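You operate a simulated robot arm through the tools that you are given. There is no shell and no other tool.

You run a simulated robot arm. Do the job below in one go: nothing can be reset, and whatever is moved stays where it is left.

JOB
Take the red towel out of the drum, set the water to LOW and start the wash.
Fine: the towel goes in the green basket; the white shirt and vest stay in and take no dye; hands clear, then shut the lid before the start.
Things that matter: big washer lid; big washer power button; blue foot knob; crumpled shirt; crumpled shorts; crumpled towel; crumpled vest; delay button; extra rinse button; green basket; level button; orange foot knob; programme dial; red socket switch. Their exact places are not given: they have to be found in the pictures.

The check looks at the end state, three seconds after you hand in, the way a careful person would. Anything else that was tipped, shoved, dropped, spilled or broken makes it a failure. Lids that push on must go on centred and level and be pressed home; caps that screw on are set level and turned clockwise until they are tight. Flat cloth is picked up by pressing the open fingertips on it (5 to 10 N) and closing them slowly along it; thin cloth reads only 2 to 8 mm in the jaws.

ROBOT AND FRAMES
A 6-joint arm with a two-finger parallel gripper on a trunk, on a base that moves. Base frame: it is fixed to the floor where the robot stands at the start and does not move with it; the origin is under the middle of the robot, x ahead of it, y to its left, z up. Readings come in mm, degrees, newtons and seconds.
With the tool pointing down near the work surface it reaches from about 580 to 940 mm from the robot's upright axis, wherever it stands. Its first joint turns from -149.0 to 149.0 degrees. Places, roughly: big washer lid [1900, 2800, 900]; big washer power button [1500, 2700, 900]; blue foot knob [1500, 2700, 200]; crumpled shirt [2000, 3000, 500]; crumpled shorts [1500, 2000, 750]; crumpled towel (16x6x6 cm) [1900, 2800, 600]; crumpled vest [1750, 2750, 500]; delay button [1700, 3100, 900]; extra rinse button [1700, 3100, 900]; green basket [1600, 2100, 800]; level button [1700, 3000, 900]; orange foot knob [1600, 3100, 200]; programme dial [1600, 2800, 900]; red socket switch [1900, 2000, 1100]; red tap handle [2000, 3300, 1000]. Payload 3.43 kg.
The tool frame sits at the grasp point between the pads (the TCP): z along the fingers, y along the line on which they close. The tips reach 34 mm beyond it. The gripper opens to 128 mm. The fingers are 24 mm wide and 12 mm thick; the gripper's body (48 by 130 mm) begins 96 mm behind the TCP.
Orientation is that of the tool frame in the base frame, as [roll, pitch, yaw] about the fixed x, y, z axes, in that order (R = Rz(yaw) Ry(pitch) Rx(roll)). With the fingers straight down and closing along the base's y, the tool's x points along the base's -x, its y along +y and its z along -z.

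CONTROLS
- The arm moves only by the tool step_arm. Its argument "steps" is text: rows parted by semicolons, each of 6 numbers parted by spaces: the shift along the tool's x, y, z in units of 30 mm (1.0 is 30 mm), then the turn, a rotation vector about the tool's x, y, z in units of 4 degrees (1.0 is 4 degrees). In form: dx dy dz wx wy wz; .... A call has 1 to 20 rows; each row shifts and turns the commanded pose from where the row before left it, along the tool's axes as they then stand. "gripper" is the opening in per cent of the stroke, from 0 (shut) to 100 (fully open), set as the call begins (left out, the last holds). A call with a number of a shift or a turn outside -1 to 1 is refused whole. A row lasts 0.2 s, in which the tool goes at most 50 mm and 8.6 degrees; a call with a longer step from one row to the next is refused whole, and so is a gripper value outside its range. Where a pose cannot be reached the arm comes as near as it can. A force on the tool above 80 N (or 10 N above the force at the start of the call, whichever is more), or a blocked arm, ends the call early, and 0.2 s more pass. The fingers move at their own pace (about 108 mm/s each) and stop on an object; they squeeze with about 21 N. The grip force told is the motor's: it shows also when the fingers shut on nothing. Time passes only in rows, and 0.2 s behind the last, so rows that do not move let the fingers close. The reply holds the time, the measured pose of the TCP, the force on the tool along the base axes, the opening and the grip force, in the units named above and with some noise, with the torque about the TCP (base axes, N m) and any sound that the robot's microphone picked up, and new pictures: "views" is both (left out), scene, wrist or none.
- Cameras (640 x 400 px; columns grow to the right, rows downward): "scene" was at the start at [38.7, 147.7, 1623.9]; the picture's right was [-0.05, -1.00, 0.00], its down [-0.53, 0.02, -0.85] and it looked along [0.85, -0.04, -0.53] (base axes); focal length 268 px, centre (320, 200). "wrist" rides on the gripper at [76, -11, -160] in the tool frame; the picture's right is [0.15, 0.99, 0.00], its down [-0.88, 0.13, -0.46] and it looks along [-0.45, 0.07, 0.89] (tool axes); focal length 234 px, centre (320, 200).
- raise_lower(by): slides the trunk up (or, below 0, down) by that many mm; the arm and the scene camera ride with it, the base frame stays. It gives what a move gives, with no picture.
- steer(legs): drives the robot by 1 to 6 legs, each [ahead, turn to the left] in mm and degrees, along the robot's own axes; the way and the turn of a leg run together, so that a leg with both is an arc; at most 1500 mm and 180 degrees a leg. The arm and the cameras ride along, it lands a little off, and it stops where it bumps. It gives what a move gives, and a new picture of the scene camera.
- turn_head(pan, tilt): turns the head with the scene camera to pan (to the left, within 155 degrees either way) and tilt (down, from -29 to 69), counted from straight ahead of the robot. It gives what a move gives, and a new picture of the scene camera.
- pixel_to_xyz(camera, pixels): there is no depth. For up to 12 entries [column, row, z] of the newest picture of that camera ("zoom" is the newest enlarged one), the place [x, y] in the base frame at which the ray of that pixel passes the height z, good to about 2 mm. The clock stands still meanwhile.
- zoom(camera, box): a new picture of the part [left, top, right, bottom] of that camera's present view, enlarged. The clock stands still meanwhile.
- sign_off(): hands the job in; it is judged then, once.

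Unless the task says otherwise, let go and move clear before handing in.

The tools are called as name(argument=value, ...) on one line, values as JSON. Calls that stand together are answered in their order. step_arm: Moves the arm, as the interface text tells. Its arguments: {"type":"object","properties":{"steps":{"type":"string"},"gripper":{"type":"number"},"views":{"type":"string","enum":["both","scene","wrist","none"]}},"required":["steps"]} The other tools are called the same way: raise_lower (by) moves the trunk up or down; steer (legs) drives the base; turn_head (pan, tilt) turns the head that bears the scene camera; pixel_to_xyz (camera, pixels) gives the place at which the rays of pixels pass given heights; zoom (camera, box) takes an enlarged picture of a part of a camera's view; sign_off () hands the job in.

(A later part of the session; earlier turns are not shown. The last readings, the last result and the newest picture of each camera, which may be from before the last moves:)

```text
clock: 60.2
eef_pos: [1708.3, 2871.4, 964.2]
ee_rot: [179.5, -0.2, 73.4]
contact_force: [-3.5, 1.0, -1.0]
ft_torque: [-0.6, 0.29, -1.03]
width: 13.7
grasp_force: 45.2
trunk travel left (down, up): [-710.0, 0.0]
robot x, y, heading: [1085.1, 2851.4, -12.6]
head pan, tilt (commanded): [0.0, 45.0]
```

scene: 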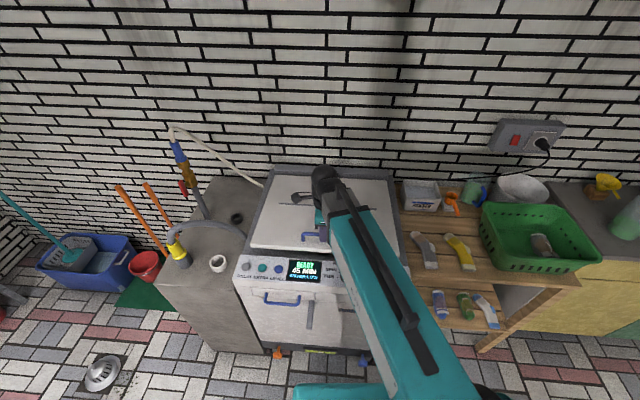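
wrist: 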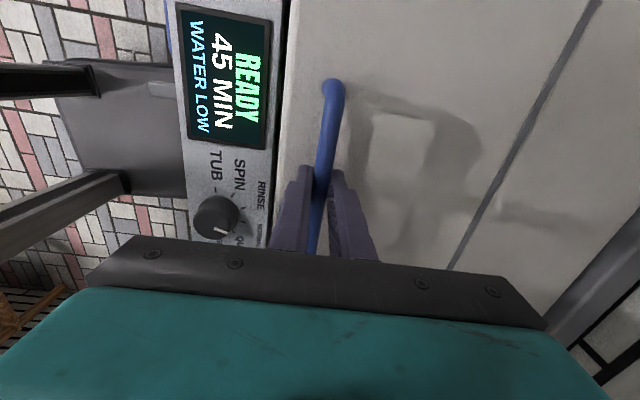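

The lid is rising with almost no force. I carry on to about 20°.

step_arm(steps="0 0.11 -0.565 0 0 0; 0 0.14 -0.56 0 0 0; 0 0.16 -0.552 0 0 0; 0 0.185 -0.545 0 0 0; 0 0.21 -0.537 0 0 0; 0 0.235 -0.53 0 0 0; 0 0 0 0 0 0", views="both")

```text
clock: 61.8
eef_pos: [1738.5, 2861.0, 1064.0]
ee_rot: [179.5, -0.2, 73.3]
contact_force: [12.6, 2.8, -4.8]
ft_torque: [0.05, -0.23, -1.1]
width: 13.6
grasp_force: 44.9
trunk travel left (down, up): [-710.0, 0.0]
robot x, y, heading: [1079.9, 2848.1, -12.5]
head pan, tilt (commanded): [0.0, 45.0]
```

scene: 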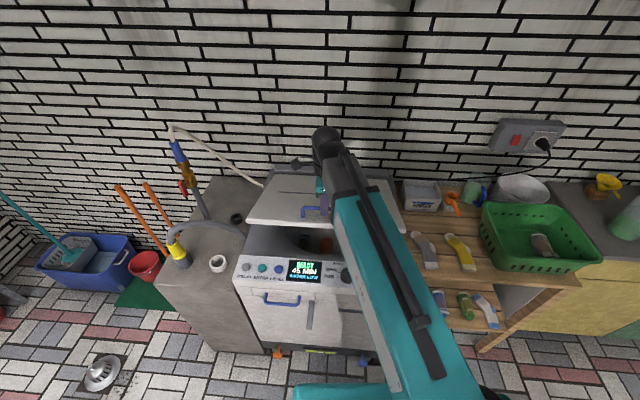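
wrist: 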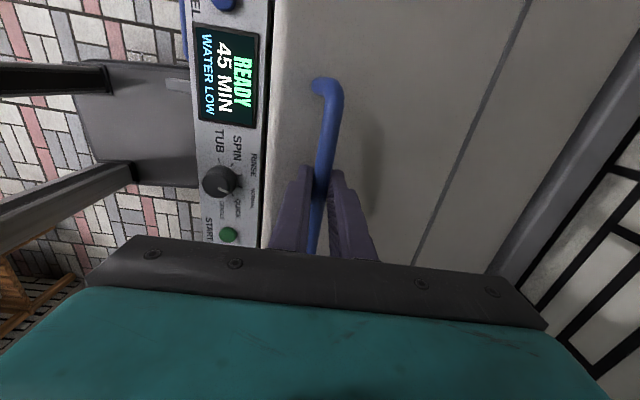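

The drum is opening, and the bar pulls the tool forward with about 12 N. I add a little forward travel and go on to about 40°.

step_arm(steps="0 0.33 -0.515 0 0 0; 0 0.3 -0.505 0 0 0; 0 0.31 -0.495 0 0 0; 0 0.33 -0.48 0 0 0; 0 0.35 -0.465 0 0 0; 0 0.37 -0.45 0 0 0; 0 0.38 -0.43 0 0 0; 0 0.4 -0.415 0 0 0; 0 0 0 0 0 0", views="both")

```text
clock: 63.8
eef_pos: [1816.0, 2838.2, 1178.7]
ee_rot: [179.5, -0.3, 73.3]
contact_force: [1.2, 3.9, -0.9]
ft_torque: [-0.42, 0.2, -1.11]
width: 14.0
grasp_force: 45.3
trunk travel left (down, up): [-710.0, 0.0]
robot x, y, heading: [1083.0, 2847.6, -12.5]
head pan, tilt (commanded): [0.0, 45.0]
```

scene: 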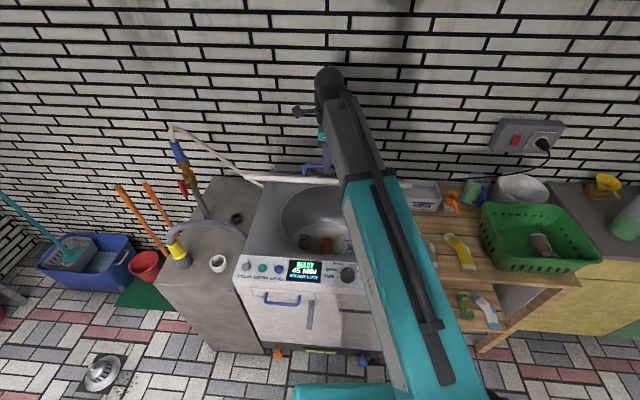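
wrist: 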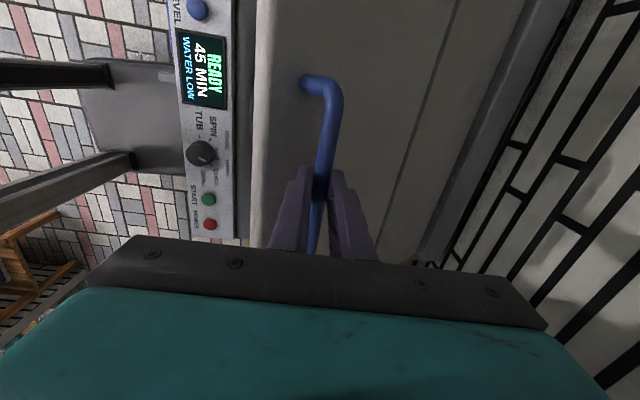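

The lid is at about 40° with forces near zero, and the red towel shows in the drum at scene (326,243). I carry on toward 60°.

step_arm(steps="0 0.415 -0.397 0 0 0; 0 0.435 -0.38 0 0 0; 0 0.45 -0.36 0 0 0; 0 0.47 -0.343 0 0 0; 0 0 0 0 0 0", views="none")

step_arm(steps="0 0.48 -0.32 0 0 0; 0 0.495 -0.3 0 0 0; 0 0.505 -0.275 0 0 0; 0 0.52 -0.255 0 0 0; 0 0 0 0 0 0", views="both")

```text
clock: 65.0
eef_pos: [1866.9, 2821.0, 1224.2]
ee_rot: [179.5, -0.1, 73.4]
contact_force: [-0.6, -1.9, 2.4]
ft_torque: [-1.01, 0.32, -1.06]
width: 13.8
grasp_force: 44.9
trunk travel left (down, up): [-710.0, 0.0]
robot x, y, heading: [1079.7, 2849.3, -12.7]
head pan, tilt (commanded): [0.0, 45.0]
```

```text
clock: 66.2
eef_pos: [1924.7, 2804.5, 1258.9]
ee_rot: [179.5, -0.2, 73.5]
contact_force: [-2.7, -6.0, 2.0]
ft_torque: [-0.88, 0.32, -1.12]
width: 13.9
grasp_force: 45.0
trunk travel left (down, up): [-710.0, 0.0]
robot x, y, heading: [1081.7, 2850.0, -12.7]
head pan, tilt (commanded): [0.0, 45.0]
```

scene: 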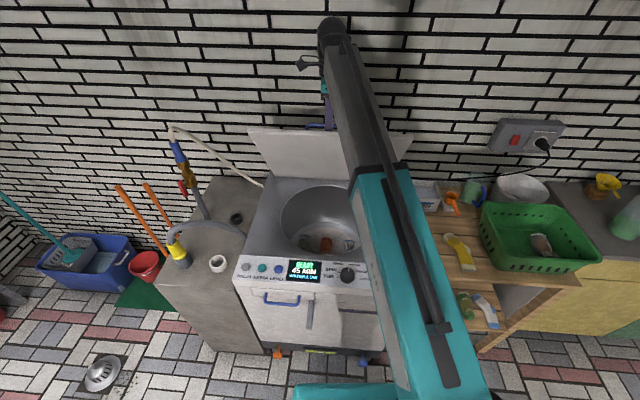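
wrist: 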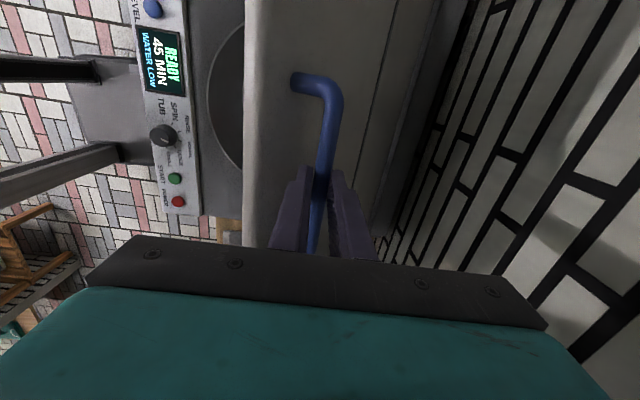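

At 60° all is easy and the forces are small. I carry on to about 75°, watching for the reach limit.

step_arm(steps="0 0.53 -0.23 0 0 0; 0 0.54 -0.21 0 0 0; 0 0.548 -0.185 0 0 0; 0 0.555 -0.16 0 0 0; 0 0 0 0 0 0", views="none")

step_arm(steps="0 0.56 -0.135 0 0 0; 0 0.565 -0.11 0 0 0; 0 0 0 0 0 0", views="both")

```text
clock: 67.4
eef_pos: [1978.9, 2787.4, 1281.1]
ee_rot: [179.5, -0.3, 73.5]
contact_force: [-1.6, -5.1, 5.6]
ft_torque: [-0.99, 0.39, -1.15]
width: 13.9
grasp_force: 44.6
out of reach, approached as far as the arm can: row 4
trunk travel left (down, up): [-710.0, 0.0]
robot x, y, heading: [1082.6, 2848.5, -12.4]
head pan, tilt (commanded): [0.0, 45.0]
```

```text
clock: 68.2
eef_pos: [1976.5, 2787.7, 1280.4]
ee_rot: [179.3, -0.6, 73.7]
contact_force: [-0.7, 16.3, 21.6]
ft_torque: [0.8, -0.17, -1.07]
width: 14.1
grasp_force: 45.1
out of reach, approached as far as the arm can: row 1, 2
trunk travel left (down, up): [-710.0, 0.0]
robot x, y, heading: [1079.9, 2849.6, -12.7]
head pan, tilt (commanded): [0.0, 45.0]
```

scene: 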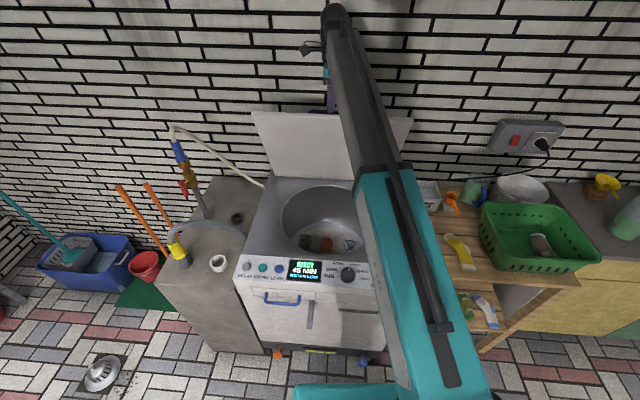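
wrist: 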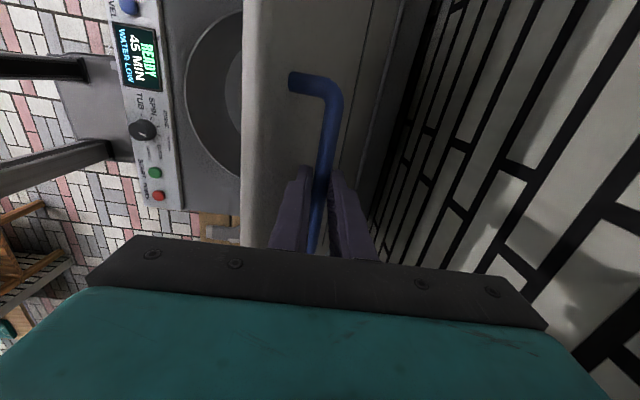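

The arm is at its reach limit with the lid at about 70°, and moving it has taken almost no force, so its hinge may hold it. I open the fingers only a little, staying around the bar, to see whether it stays.

step_arm(steps="0 0 0 0 0 0; 0 0 0 0 0 0; 0 0 0 0 0 0; 0 0 0 0 0 0; 0 0 0 0 0 0", gripper=27, views="both")

```text
clock: 69.4
eef_pos: [1977.7, 2783.1, 1278.1]
ee_rot: [179.3, -0.2, 73.4]
contact_force: [-0.1, -0.1, -0.1]
ft_torque: [0.03, 0.0, -0.01]
width: 34.4
grasp_force: 0.0
trunk travel left (down, up): [-710.0, 0.0]
robot x, y, heading: [1082.8, 2851.3, -12.6]
head pan, tilt (commanded): [0.0, 45.0]
```

scene: 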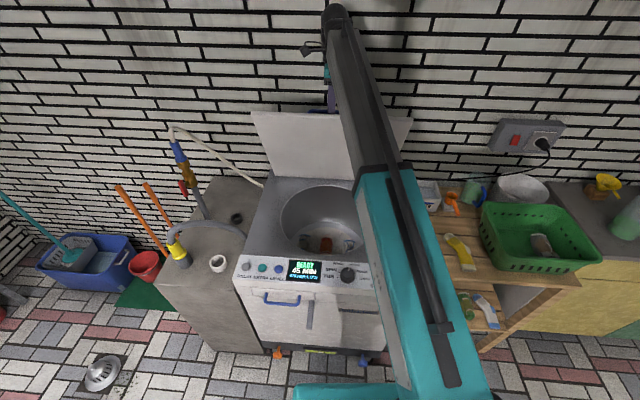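
wrist: 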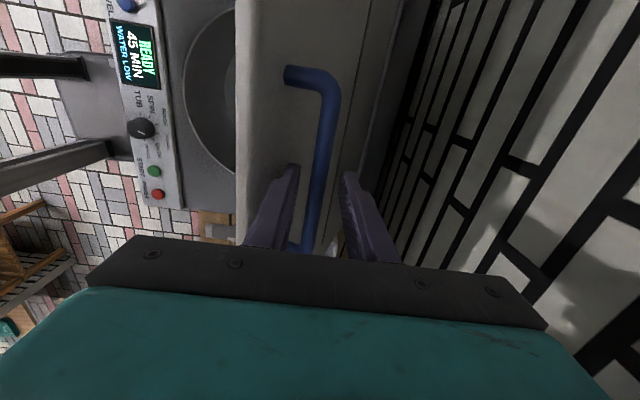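

The force is zero with the fingers open around the bar, so the lid stays up by itself. To get out I tilt the wrist 12° back toward the robot, parallel to the leaning lid, and then retract along the tool axis.

step_arm(steps="0 0 0 -1 0 0; 0 0 0 -1 0 0; 0 0 0 -1 0 0; 0 0 0 0 0 0", views="wrist")

```text
clock: 70.4
eef_pos: [1979.5, 2781.2, 1276.7]
ee_rot: [167.4, -0.1, 73.3]
contact_force: [-0.4, -0.1, 0.2]
ft_torque: [0.05, -0.03, -0.01]
width: 34.7
grasp_force: 0.0
trunk travel left (down, up): [-710.0, 0.0]
robot x, y, heading: [1080.2, 2850.6, -12.4]
head pan, tilt (commanded): [0.0, 45.0]
```

wrist: 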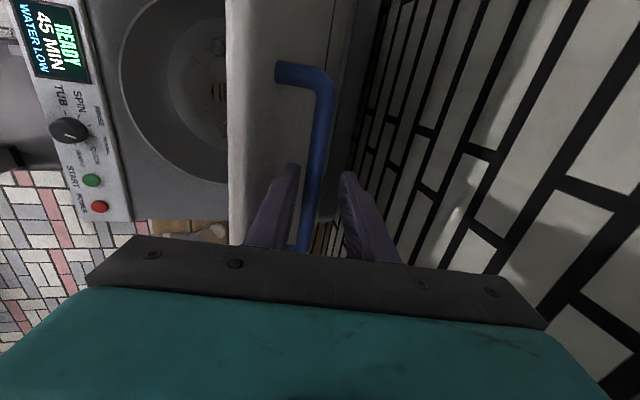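

No contact so far. The lid leans about 20°, so I tilt 8° more to be parallel and then retract along the tool axis in small rows.

step_arm(steps="0 0 0 -1 0 0; 0 0 0 -0.8 0 0; 0 0 0 0 0 0", views="none")

step_arm(steps="0 0 -0.3 0 0 0; 0 0 -0.3 0 0 0; 0 0 -0.3 0 0 0; 0 0 0 0 0 0", views="wrist")

```text
clock: 71.2
eef_pos: [1980.0, 2781.9, 1278.8]
ee_rot: [160.3, -0.3, 73.3]
contact_force: [0.2, 0.1, 0.1]
ft_torque: [0.01, 0.03, 0.0]
width: 34.5
grasp_force: 0.0
trunk travel left (down, up): [-710.0, 0.0]
robot x, y, heading: [1083.9, 2847.5, -12.4]
head pan, tilt (commanded): [0.0, 45.0]
```

```text
clock: 72.2
eef_pos: [1971.7, 2783.4, 1303.0]
ee_rot: [160.4, -0.1, 73.5]
contact_force: [-0.2, 0.4, 0.2]
ft_torque: [-0.02, 0.03, 0.01]
width: 34.6
grasp_force: 0.0
trunk travel left (down, up): [-710.0, 0.0]
robot x, y, heading: [1081.0, 2850.2, -12.5]
head pan, tilt (commanded): [0.0, 45.0]
```

wrist: 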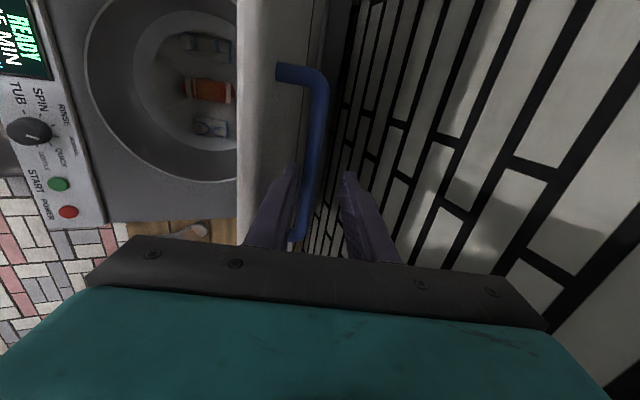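

Clear so far, and the drum shows the towel at (208,90) between two white bundles. I retract further to get the tips above the lid edge.

step_arm(steps="0 0 -0.4 0 0 0; 0 0 -0.4 0 0 0; 0 0 -0.4 0 0 0; 0 0 -0.4 0 0 0; 0 0 -0.4 0 0 0; 0 0 0 0 0 0", views="both")

```text
clock: 73.6
eef_pos: [1951.6, 2789.6, 1360.1]
ee_rot: [160.5, -0.1, 73.3]
contact_force: [0.5, -0.6, 0.8]
ft_torque: [0.03, 0.04, 0.02]
width: 34.5
grasp_force: 0.1
trunk travel left (down, up): [-710.0, 0.0]
robot x, y, heading: [1084.4, 2850.8, -12.7]
head pan, tilt (commanded): [0.0, 45.0]
```

scene: 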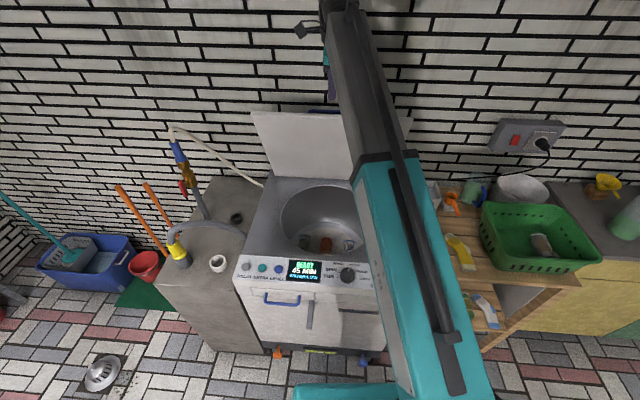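
wrist: 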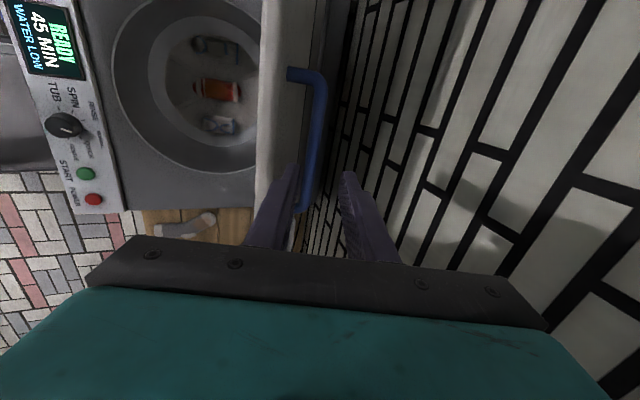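

The lid holds with its edge now clear of the tips. I back the tool out horizontally toward the robot past the lid edge, still high.

step_arm(steps="0 -0.94 -0.34 0 0 0; 0 -0.94 -0.34 0 0 0; 0 -0.94 -0.34 0 0 0; 0 -0.94 -0.34 0 0 0; 0 0 0 0 0 0", views="both")

```text
clock: 74.8
eef_pos: [1837.8, 2824.3, 1361.4]
ee_rot: [160.4, -0.2, 73.4]
contact_force: [-0.7, -0.7, 0.3]
ft_torque: [0.0, 0.0, 0.0]
width: 34.5
grasp_force: 0.1
trunk travel left (down, up): [-710.0, 0.0]
robot x, y, heading: [1080.3, 2850.8, -12.7]
head pan, tilt (commanded): [0.0, 45.0]
```

scene: 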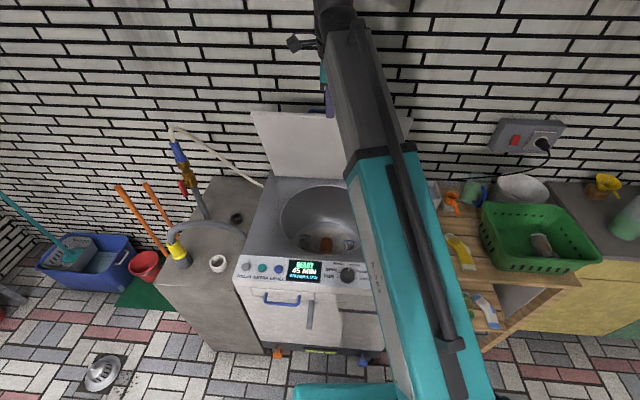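
wrist: 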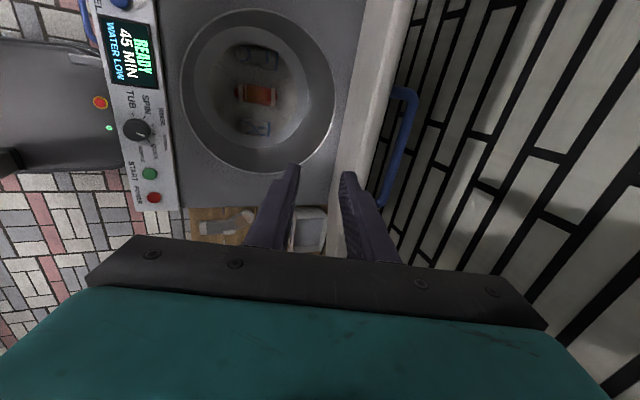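

The tips are now in front of the lid, and the whole drum mouth shows at wrist (258,92). I zoom in and measure it.

zoom(camera="wrist", box=[170, 0, 410, 190])

pixel_to_xyz(camera="wrist", pixels=[[182, 85, 870], [334, 90, 870], [262, 8, 870], [245, 172, 870], [237, 92, 550], [277, 94, 550], [237, 92, 500], [277, 94, 500], [257, 93, 500], [263, 57, 500], [257, 127, 500]])

```text
2.11 times, centred on (290, 95) of wrist
```

zoom: 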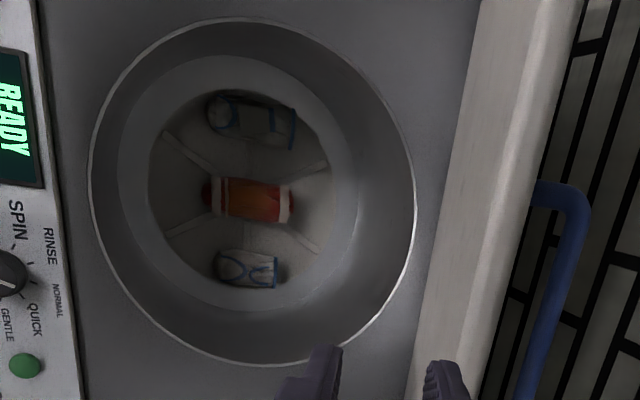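

```text
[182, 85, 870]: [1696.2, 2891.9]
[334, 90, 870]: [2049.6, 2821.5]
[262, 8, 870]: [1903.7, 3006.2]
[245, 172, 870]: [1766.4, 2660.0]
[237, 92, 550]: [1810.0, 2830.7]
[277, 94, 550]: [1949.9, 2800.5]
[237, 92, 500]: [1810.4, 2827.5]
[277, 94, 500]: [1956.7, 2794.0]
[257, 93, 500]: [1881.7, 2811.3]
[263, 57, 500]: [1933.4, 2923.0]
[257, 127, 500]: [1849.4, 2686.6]
```

The drum mouth is about 360 mm wide, centred at about (1855,2842). The towel lies along the depth direction near (1882,2811). I triangulate its height with the scene camera.

zoom(camera="scene", box=[260, 170, 380, 275])

pixel_to_xyz(camera="wrist", pixels=[[257, 93, 400], [257, 93, 450], [257, 93, 550], [257, 93, 600], [257, 93, 650]])

pixel_to_xyz(camera="scene", pixels=[[326, 243, 400], [326, 243, 450], [326, 243, 500], [326, 243, 550], [326, 243, 600], [326, 243, 650]])

```text
3.81 times, centred on (320, 222) of scene
```

zoom: 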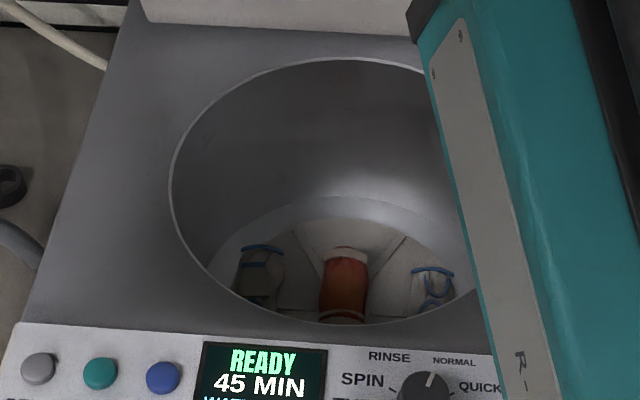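

```text
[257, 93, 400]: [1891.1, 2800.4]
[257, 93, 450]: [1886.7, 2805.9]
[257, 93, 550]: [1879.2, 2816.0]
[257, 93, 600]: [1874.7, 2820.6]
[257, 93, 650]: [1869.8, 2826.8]
```

```text
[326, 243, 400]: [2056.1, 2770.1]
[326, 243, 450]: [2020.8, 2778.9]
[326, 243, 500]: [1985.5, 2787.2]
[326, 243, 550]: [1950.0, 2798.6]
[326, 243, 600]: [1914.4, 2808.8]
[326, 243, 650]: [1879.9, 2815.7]
```

I match the towel's far and near ends between the two views to fix its height.

pixel_to_xyz(camera="scene", pixels=[[326.8, 235, 550], [326.8, 235, 600], [326.8, 235, 650], [325.8, 253, 550], [325.8, 253, 600], [325.8, 253, 650], [325.8, 253, 700]])

pixel_to_xyz(camera="wrist", pixels=[[277, 95, 600], [277, 95, 650], [236.4, 92.6, 600], [236.4, 92.6, 650]])

```text
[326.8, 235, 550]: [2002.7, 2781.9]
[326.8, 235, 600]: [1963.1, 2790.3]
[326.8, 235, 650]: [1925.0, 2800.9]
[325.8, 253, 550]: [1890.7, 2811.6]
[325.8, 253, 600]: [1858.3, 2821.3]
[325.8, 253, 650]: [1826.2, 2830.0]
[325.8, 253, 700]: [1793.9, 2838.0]
```

```text
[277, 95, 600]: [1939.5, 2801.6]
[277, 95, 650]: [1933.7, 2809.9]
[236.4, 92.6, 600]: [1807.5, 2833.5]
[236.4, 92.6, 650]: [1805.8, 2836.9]
```

The towel's top is roughly z≈630 and its centre is near (1874,2820), with gaps of about 50 mm to the shirt and vest. I lower 150 mm in front of the lid, then take out the tilt.

step_arm(steps="0 -0.34 0.94 0 0 0; 0 -0.34 0.94 0 0 0; 0 -0.34 0.94 0 0 0; 0 -0.34 0.94 0 0 0; 0 -0.34 0.94 0 0 0; 0 0 0 1 0 0; 0 0 0 1 0 0; 0 0 0 1 0 0; 0 0 0 1 0 0; 0 0 0 0.85 0 0; 0 0 0 0 0 0", views="both")

```text
clock: 77.2
eef_pos: [1835.5, 2825.9, 1211.3]
ee_rot: [179.8, -0.2, 73.4]
contact_force: [-0.3, -1.0, 0.4]
ft_torque: [0.01, 0.02, -0.02]
width: 34.4
grasp_force: 0.1
trunk travel left (down, up): [-710.0, 0.0]
robot x, y, heading: [1080.2, 2848.6, -12.5]
head pan, tilt (commanded): [0.0, 45.0]
```

scene: 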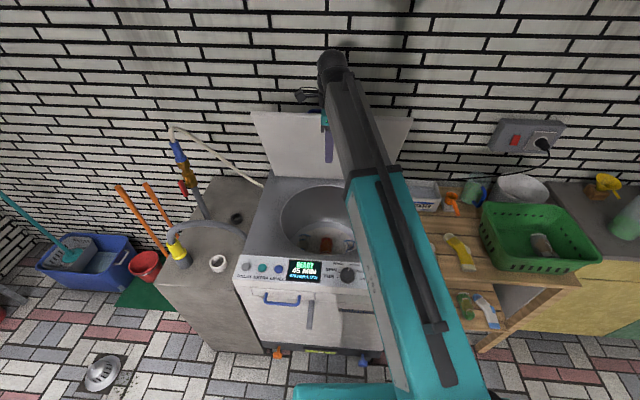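
wrist: 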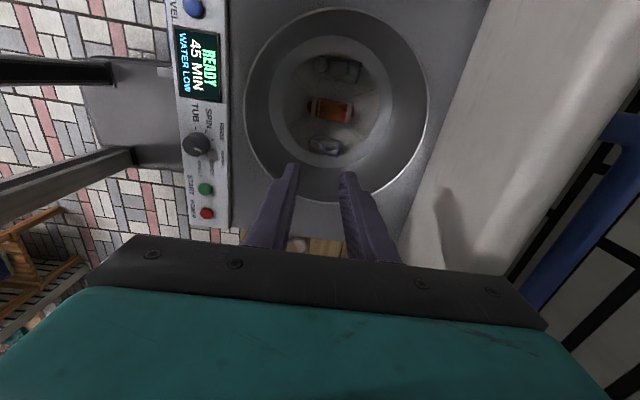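

Tool is vertical again, and the towel shows at (331,109). I use this new viewpoint to refine its place and height.

pixel_to_xyz(camera="wrist", pixels=[[307, 107, 500], [307, 107, 550], [307, 107, 600], [354, 112, 500], [354, 112, 550], [354, 112, 600], [331, 110, 500], [331, 110, 550], [331, 110, 600], [331, 110, 650], [345, 70, 550], [326, 146, 550]])

zoom(camera="wrist", box=[230, 0, 440, 190])

```text
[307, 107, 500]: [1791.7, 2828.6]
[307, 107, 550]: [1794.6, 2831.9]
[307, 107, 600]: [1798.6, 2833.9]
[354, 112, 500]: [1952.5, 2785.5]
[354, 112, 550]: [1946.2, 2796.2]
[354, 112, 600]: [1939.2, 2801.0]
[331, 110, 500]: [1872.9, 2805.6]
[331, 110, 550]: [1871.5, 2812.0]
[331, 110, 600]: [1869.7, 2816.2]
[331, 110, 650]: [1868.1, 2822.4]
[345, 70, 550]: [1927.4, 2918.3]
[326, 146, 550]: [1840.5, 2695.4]
```

```text
2.11 times, centred on (335, 95) of wrist
```

zoom: 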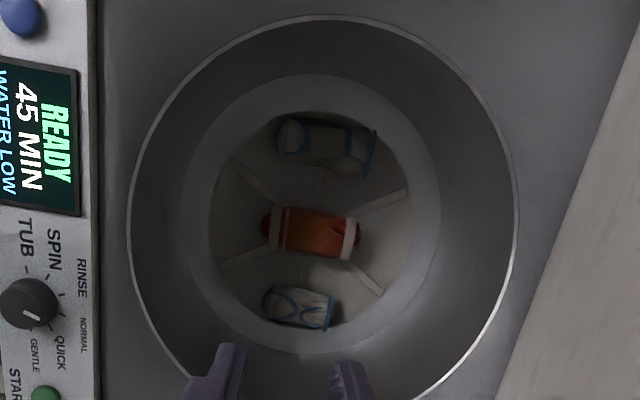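

The towel centre is at about (1871,2814), with its long axis about -13° from x. I turn the tool about -93° so the fingers close across its short side.

step_arm(steps="0 0 0 0 0 -1; 0 0 0 0 0 -1; 0 0 0 0 0 -1; 0 0 0 0 0 -1; 0 0 0 0 0 -1; 0 0 0 0 0 -1; 0 0 0 0 0 -1; 0 0 0 0 0 -1; 0 0 0 0 0 -1; 0 0 0 0 0 -1; 0 0 0 0 0 -1; 0 0 0 0 0 -1; 0 0 0 0 0 -1; 0 0 0 0 0 -1; 0 0 0 0 0 -1; 0 0 0 0 0 -1; 0 0 0 0 0 -1; 0 0 0 0 0 -1; 0 0 0 0 0 -1; 0 0 0 0 0 -1", gripper=70, views="none")

step_arm(steps="0 0 0 0 0 -1; 0 0 0 0 0 -1; 0 0 0 0 0 -1; 0 0 0 0 0 -0.35; 0 0 0 0 0 0", views="both")

```text
clock: 81.0
eef_pos: [1840.5, 2824.2, 1209.8]
ee_rot: [179.4, 0.7, 143.8]
contact_force: [4.4, -6.9, -10.0]
ft_torque: [0.84, -0.1, 0.45]
width: 89.7
grasp_force: 0.1
trunk travel left (down, up): [-710.0, 0.0]
robot x, y, heading: [1081.5, 2850.7, -12.7]
head pan, tilt (commanded): [0.0, 45.0]
stopped in row 19: the force on the tool passed its limit at 89 N (the readings are from after the stop); the commanded pose is now the measured one
```

```text
clock: 81.6
eef_pos: [1841.8, 2825.0, 1210.0]
ee_rot: [179.1, 1.4, 149.3]
contact_force: [3.5, -4.6, -7.6]
ft_torque: [0.72, 0.07, 0.35]
width: 89.3
grasp_force: 0.0
trunk travel left (down, up): [-710.0, 0.0]
robot x, y, heading: [1077.7, 2850.9, -12.3]
head pan, tilt (commanded): [0.0, 45.0]
stopped in row 2: the force on the tool passed its limit at 86 N (the readings are from after the stop); the commanded pose is now the measured one
```

scene: 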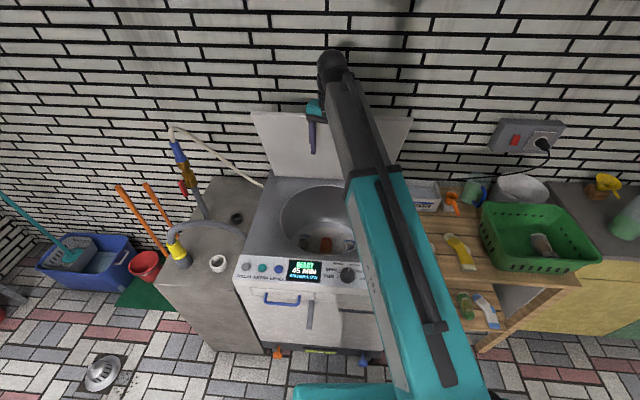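
wrist: 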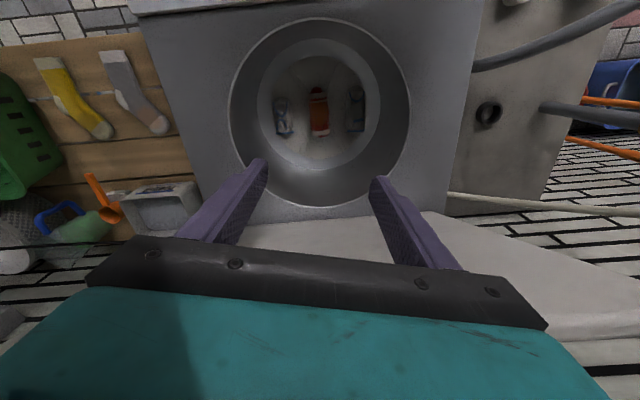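

The turn stopped at 89 N with nothing near the fingers, so it is the camera bracket meeting the folded forearm while the arm is high. I turn back a bit, lower to z≈1000 where there was no touch before, and then finish the turn.

step_arm(steps="0 0 0 0 0 1; 0 0 0 0 0 1; 0 0 0 0 0 1; 0 0 1 0 0 0; 0 0 1 0 0 0; 0 0 1 0 0 0; 0 0 1 0 0 0; 0 0 1 0 0 0; 0 0 1 0 0 0; 0 0 0 0 0 0", views="wrist")

```text
clock: 83.8
eef_pos: [1847.1, 2825.1, 1029.2]
ee_rot: [178.9, 1.1, 137.2]
contact_force: [0.7, -0.3, 0.5]
ft_torque: [0.0, -0.01, 0.01]
width: 89.6
grasp_force: 0.2
trunk travel left (down, up): [-710.0, 0.0]
robot x, y, heading: [1082.3, 2848.6, -12.8]
head pan, tilt (commanded): [0.0, 45.0]
```

wrist: 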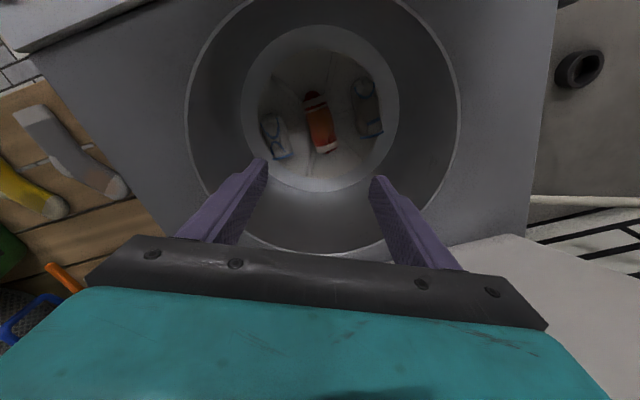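

No contact now, at z 1029. I finish the turn (about -30°).

step_arm(steps="0 0 0 0 0 -1; 0 0 0 0 0 -1; 0 0 0 0 0 -1; 0 0 0 0 0 -1; 0 0 0 0 0 -1; 0 0 0 0 0 -1; 0 0 0 0 0 -1; 0 0 0 0 0 -0.4; 0 0 0 0 0 0", views="both")

```text
clock: 85.8
eef_pos: [1845.5, 2825.0, 1030.6]
ee_rot: [179.6, 1.6, 167.0]
contact_force: [-0.2, 0.8, 0.3]
ft_torque: [-0.02, 0.0, 0.05]
width: 89.5
grasp_force: 0.1
trunk travel left (down, up): [-710.0, 0.0]
robot x, y, heading: [1080.8, 2843.7, -12.9]
head pan, tilt (commanded): [0.0, 45.0]
```

scene: 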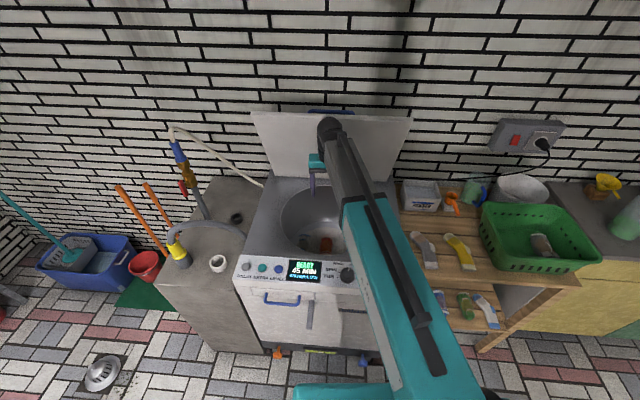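
wrist: 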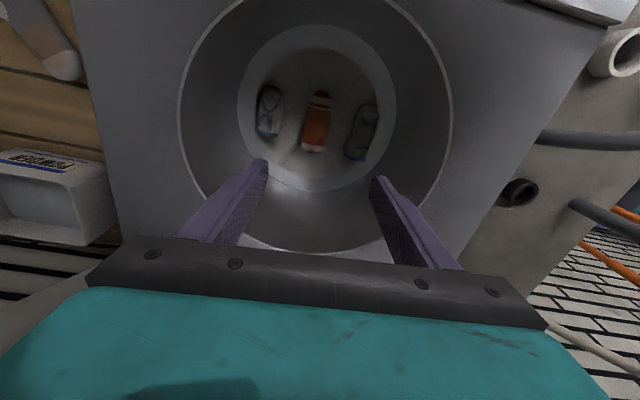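

The tool is now aligned (yaw 167). The towel lies at wrist (318,120) with the shirt and vest on either side. I measure it again and take out the 1.6° tilt.

pixel_to_xyz(camera="wrist", pixels=[[322, 90, 600], [313, 152, 600], [322, 90, 550], [313, 152, 550], [318, 120, 600], [318, 120, 550], [301, 120, 580], [332, 120, 580], [347, 155, 580], [281, 90, 580], [268, 140, 580], [347, 105, 580]])

zoom(camera="wrist", box=[220, 40, 420, 200])

```text
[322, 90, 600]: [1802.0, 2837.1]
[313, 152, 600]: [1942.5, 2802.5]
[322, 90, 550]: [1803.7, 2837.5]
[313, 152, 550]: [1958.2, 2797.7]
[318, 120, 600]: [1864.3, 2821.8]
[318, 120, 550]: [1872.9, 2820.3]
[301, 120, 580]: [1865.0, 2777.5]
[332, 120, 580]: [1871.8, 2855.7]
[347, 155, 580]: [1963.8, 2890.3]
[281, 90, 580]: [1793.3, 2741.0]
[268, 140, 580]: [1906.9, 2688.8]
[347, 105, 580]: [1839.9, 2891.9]
```

```text
2.50 times, centred on (320, 120) of wrist
```

zoom: 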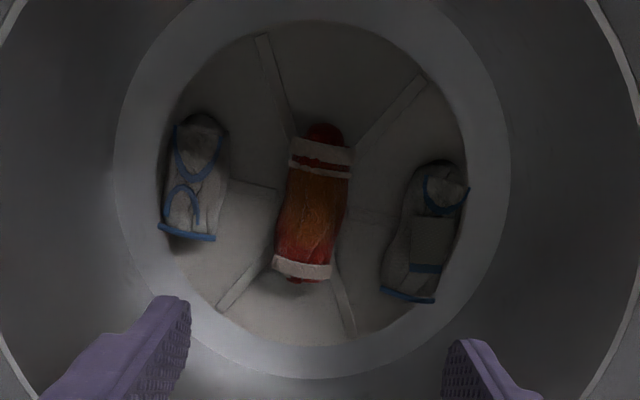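

The towel lies at about (1868,2820) with its top at z≈620. I shift over it and lower into the drum mouth to TCP z≈760.

step_arm(steps="-0.77 0 0 0 0.41 0; 0 0 1 0 0 0; 0 0 1 0 0 0; 0 0 1 0 0 0; 0 0 1 0 0 0; 0 0 1 0 0 0; 0 0 1 0 0 0; 0 0 1 0 0 0; 0 0 0 0 0 0", views="both")

```text
clock: 87.8
eef_pos: [1867.7, 2821.6, 820.7]
ee_rot: [179.5, -0.2, 166.8]
contact_force: [0.7, 0.4, -0.3]
ft_torque: [-0.03, 0.02, -0.01]
width: 89.7
grasp_force: 0.1
trunk travel left (down, up): [-710.0, 0.0]
robot x, y, heading: [1082.3, 2844.7, -12.8]
head pan, tilt (commanded): [0.0, 45.0]
```

scene: 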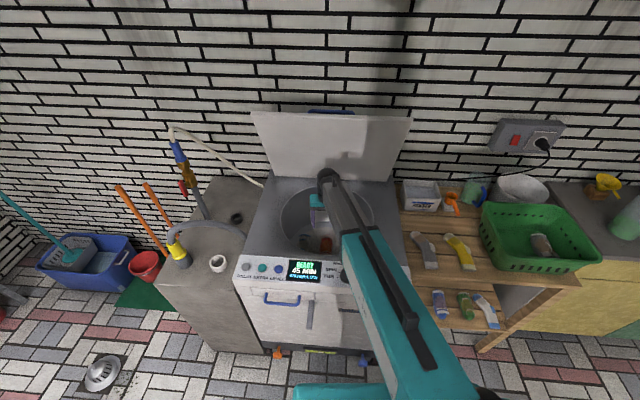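
wrist: 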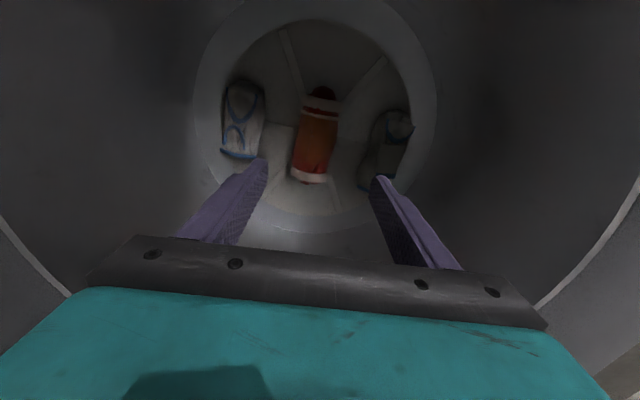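

The hand is now in the drum mouth and the towel shows from (322,90) to (308,183). I measure again from this close view.

pixel_to_xyz(camera="wrist", pixels=[[322, 90, 600], [308, 183, 600], [322, 90, 560], [308, 183, 560], [308, 183, 620], [315, 137, 600], [315, 137, 570], [296, 140, 590], [335, 137, 590], [262, 130, 590], [375, 150, 590]])

zoom(camera="wrist", box=[180, 60, 450, 230])

```text
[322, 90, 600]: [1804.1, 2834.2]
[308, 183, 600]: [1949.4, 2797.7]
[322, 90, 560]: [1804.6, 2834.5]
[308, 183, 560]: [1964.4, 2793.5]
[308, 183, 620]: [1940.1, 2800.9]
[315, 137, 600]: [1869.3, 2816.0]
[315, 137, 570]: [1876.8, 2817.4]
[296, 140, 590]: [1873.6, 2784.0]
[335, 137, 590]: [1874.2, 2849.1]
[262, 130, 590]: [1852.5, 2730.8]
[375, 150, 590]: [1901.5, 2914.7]
```

```text
2.35 times, centred on (315, 145) of wrist
```

zoom: 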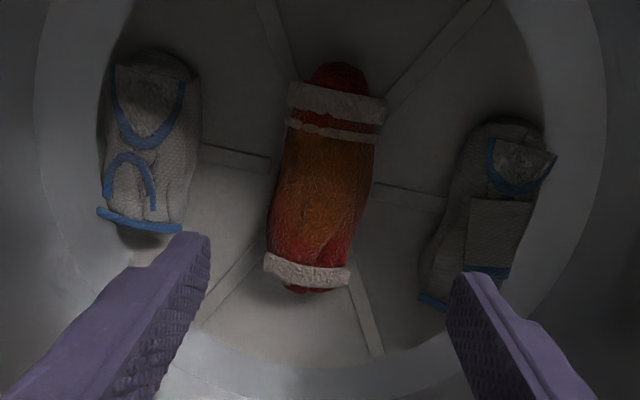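

The towel centre is (1874,2817), so I nudge to centre on it. The gaps to the vest (y≈2733) and shirt (y≈2895) leave room for the fingers. I lower to TCP z≈670.

step_arm(steps="-0.2 -0.1 0 0 0 0; 0 0 1 0 0 0; 0 0 1 0 0 0; 0 0 1 0 0 0; 0 0 1 0 0 0; 0 0 1 0 0 0; 0 0 0 0 0 0", views="both")

```text
clock: 89.4
eef_pos: [1872.9, 2819.4, 672.3]
ee_rot: [179.7, -0.2, 166.8]
contact_force: [0.4, -0.4, -0.1]
ft_torque: [-0.01, -0.01, -0.01]
width: 89.5
grasp_force: 0.0
trunk travel left (down, up): [-710.0, 0.0]
robot x, y, heading: [1080.9, 2850.4, -12.5]
head pan, tilt (commanded): [0.0, 45.0]
```

scene: 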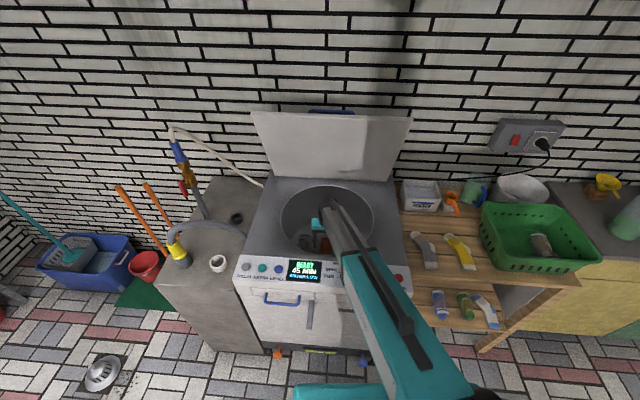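
wrist: 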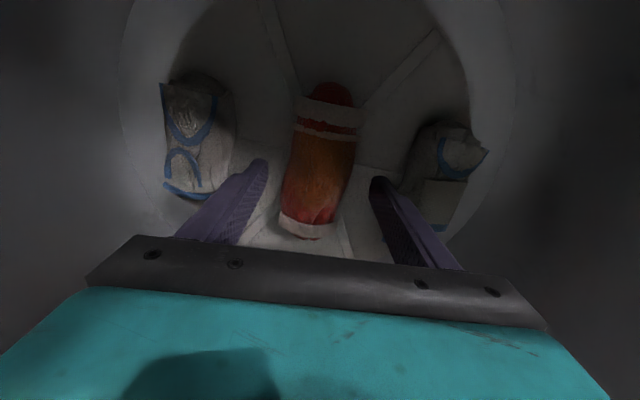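

Fingers straddle the towel, with vest (235,140) and shirt (405,170) clear on both sides and no force. I lower 30 mm more and look.

step_arm(steps="0 0 0.5 0 0 0; 0 0 0.5 0 0 0; 0 0 0 0 0 0", views="wrist")

zoom(camera="wrist", box=[140, 60, 500, 285])

```text
clock: 90.2
eef_pos: [1874.6, 2818.7, 642.2]
ee_rot: [179.4, -0.3, 166.9]
contact_force: [0.3, -0.5, -0.4]
ft_torque: [0.0, 0.0, 0.0]
width: 89.8
grasp_force: 0.1
trunk travel left (down, up): [-710.0, 0.0]
robot x, y, heading: [1082.3, 2847.1, -12.9]
head pan, tilt (commanded): [0.0, 45.0]
```

wrist: 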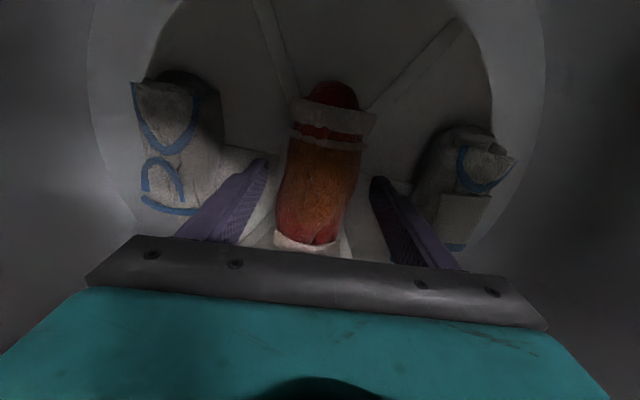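

```text
1.78 times, centred on (320, 172) of wrist
```

zoom: 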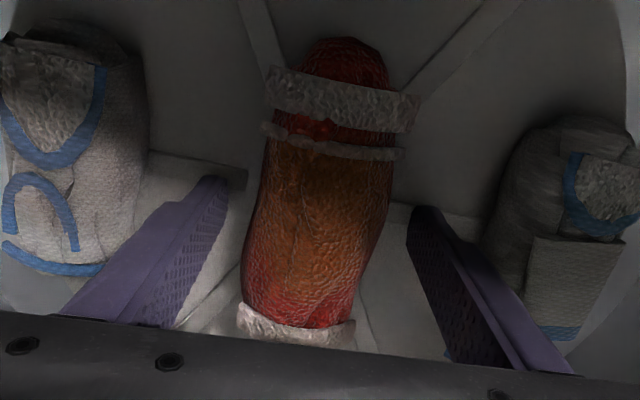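

Still no contact with tips at z≈608 and both white bundles clear. I go down in 6 mm steps toward the towel's middle.

step_arm(steps="0 0 0.2 0 0 0; 0 0 0.2 0 0 0; 0 0 0.2 0 0 0; 0 0 0.2 0 0 0; 0 0 0 0 0 0", views="wrist")

zoom(camera="wrist", box=[140, 60, 500, 285])

```text
clock: 91.2
eef_pos: [1874.7, 2818.9, 634.9]
ee_rot: [179.8, 0.2, 166.8]
contact_force: [-17.6, 4.2, 46.8]
ft_torque: [-1.87, 1.64, -0.77]
width: 89.5
grasp_force: 0.0
trunk travel left (down, up): [-710.0, 0.0]
robot x, y, heading: [1080.0, 2846.5, -12.7]
head pan, tilt (commanded): [0.0, 45.0]
stopped in row 4: the force on the tool passed its limit at 87 N (the readings are from after the stop); the commanded pose is now the measured one
```

wrist: 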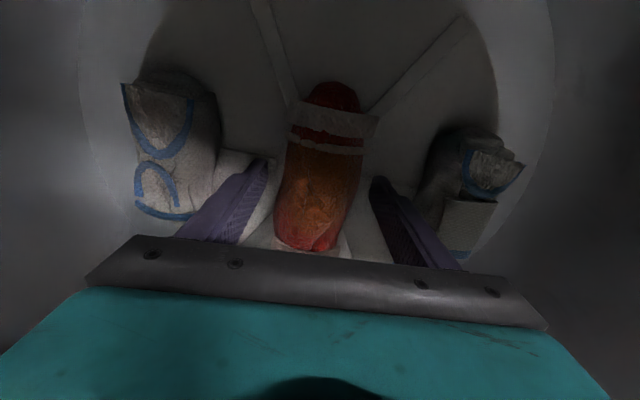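

```text
1.78 times, centred on (320, 172) of wrist
```

zoom: 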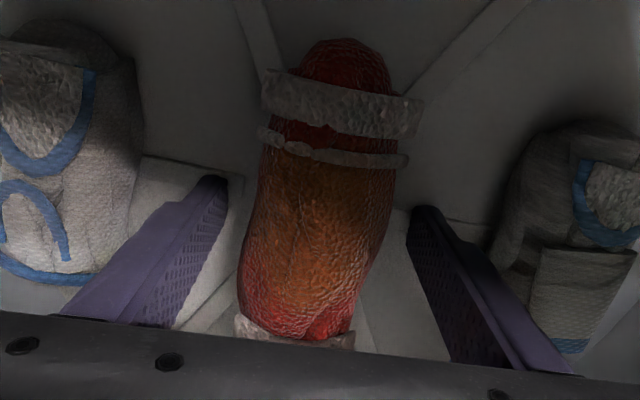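

The tips touched the drum floor (tip z≈601), so that is the bottom. I lift 5 mm to take off the pressure, then close on the towel.

step_arm(steps="0 0 -0.2 0 0 0; 0 0 0 0 0 0", views="none")

step_arm(steps="0 0 0 0 0 0; 0 0 0 0 0 0; 0 0 0 0 0 0; 0 0 0 0 0 0; 0 0 0 0 0 0", gripper=0, views="wrist")

```text
clock: 91.8
eef_pos: [1874.7, 2819.4, 634.1]
ee_rot: [179.7, 0.1, 166.7]
contact_force: [-18.8, 5.7, 20.0]
ft_torque: [-0.81, 0.86, -1.07]
width: 89.0
grasp_force: 0.0
trunk travel left (down, up): [-710.0, 0.0]
robot x, y, heading: [1080.1, 2850.4, -12.7]
head pan, tilt (commanded): [0.0, 45.0]
```

```text
clock: 93.0
eef_pos: [1878.2, 2818.5, 634.4]
ee_rot: [179.6, 0.3, 166.9]
contact_force: [8.3, -6.8, 13.1]
ft_torque: [-0.72, -0.35, 0.34]
width: 56.5
grasp_force: 21.7
trunk travel left (down, up): [-710.0, 0.0]
robot x, y, heading: [1085.8, 2851.5, -12.7]
head pan, tilt (commanded): [0.0, 45.0]
```

wrist: 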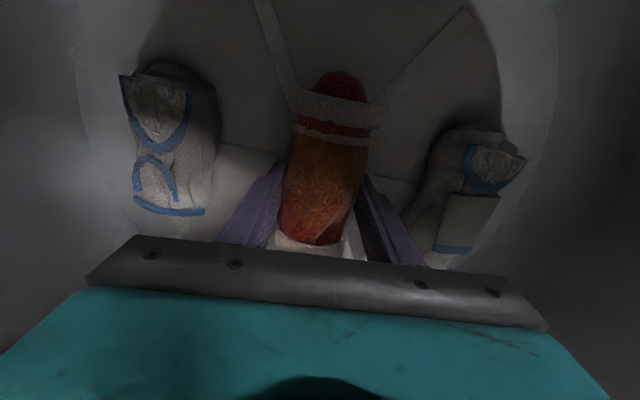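

The jaws stopped at 56.5 mm with 21.7 N, so the towel is held. I lift it straight up slowly.

step_arm(steps="0 0 -0.3 0 0 0; 0 0 -0.5 0 0 0; 0 0 -0.5 0 0 0; 0 0 -0.7 0 0 0; 0 0 -0.7 0 0 0; 0 0 0 0 0 0", views="wrist")

```text
clock: 94.3
eef_pos: [1877.7, 2819.3, 714.8]
ee_rot: [179.7, 0.3, 166.9]
contact_force: [-0.6, 0.4, -0.1]
ft_torque: [0.01, 0.03, -0.01]
width: 51.5
grasp_force: 20.9
trunk travel left (down, up): [-710.0, 0.0]
robot x, y, heading: [1079.1, 2849.5, -12.4]
head pan, tilt (commanded): [0.0, 45.0]
```

wrist: 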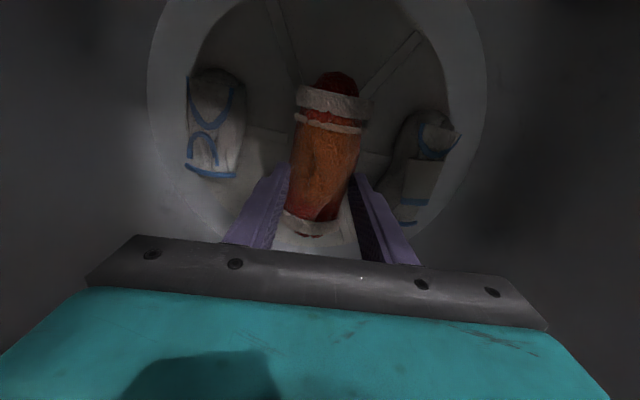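

The jaw reading fell to 51.5 mm, so I zoom to check that the towel really comes along.

zoom(camera="wrist", box=[180, 50, 480, 260])

zoom(camera="scene", box=[260, 170, 400, 275])

```text
1.90 times, centred on (330, 155) of wrist
```

zoom: 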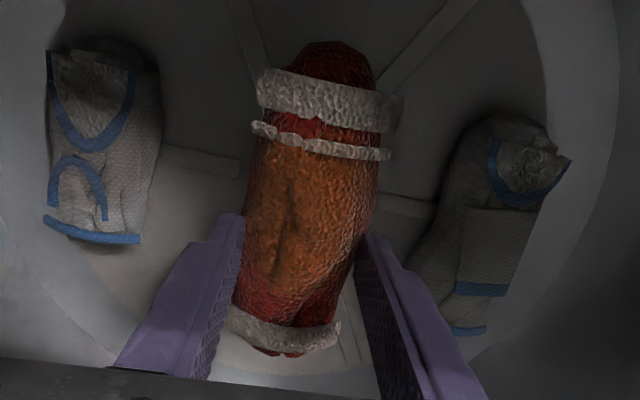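

```text
3.81 times, centred on (330, 222) of scene
```

zoom: 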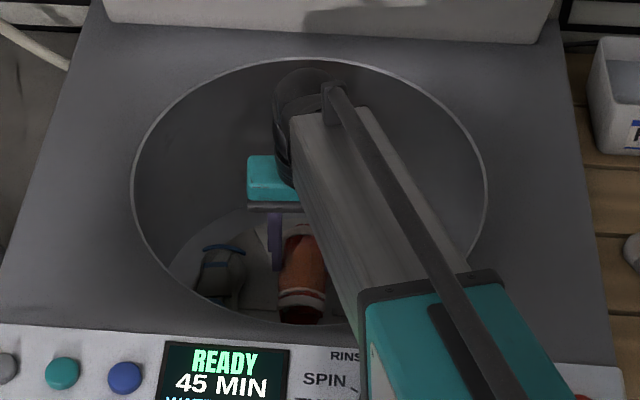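

The towel is off the floor and held, and the shirt and vest stay put. I lift it out of the drum at a gentle pace.

step_arm(steps="0 0 -0.7 0 0 0; 0 0 -0.7 0 0 0; 0 0 -0.7 0 0 0; 0 0 -0.7 0 0 0; 0 0 -0.7 0 0 0; 0 0 -0.7 0 0 0; 0 0 -0.7 0 0 0; 0 0 -0.7 0 0 0; 0 0 -0.7 0 0 0; 0 0 -0.7 0 0 0; 0 0 -0.7 0 0 0; 0 0 -0.7 0 0 0; 0 0 -0.7 0 0 0; 0 0 -0.7 0 0 0; 0 0 0 0 0 0", views="both")

```text
clock: 97.5
eef_pos: [1873.8, 2816.4, 1007.9]
ee_rot: [179.7, 0.2, 166.9]
contact_force: [0.6, -0.4, -1.5]
ft_torque: [-0.03, -0.03, -0.01]
width: 50.9
grasp_force: 20.7
trunk travel left (down, up): [-710.0, 0.0]
robot x, y, heading: [1080.8, 2846.1, -12.6]
head pan, tilt (commanded): [0.0, 45.0]
```

scene: 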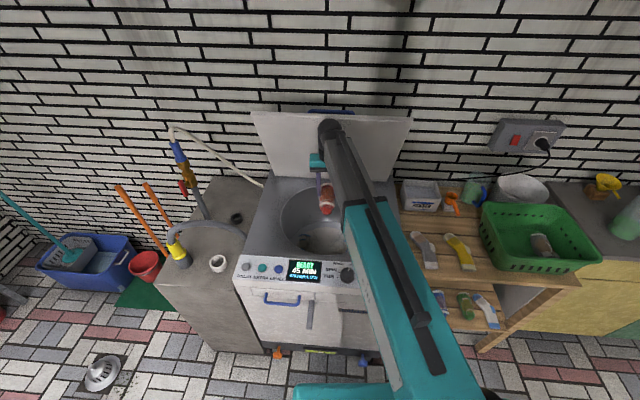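
wrist: 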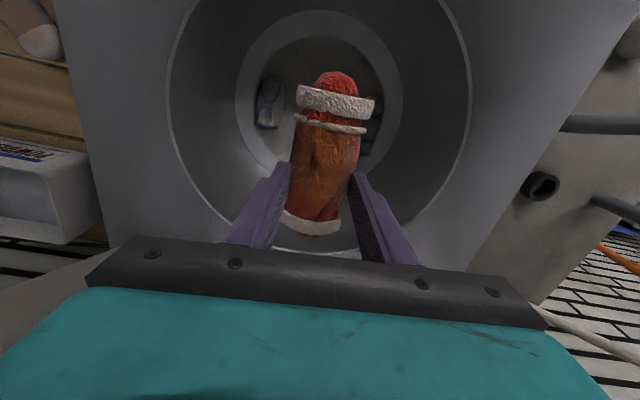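

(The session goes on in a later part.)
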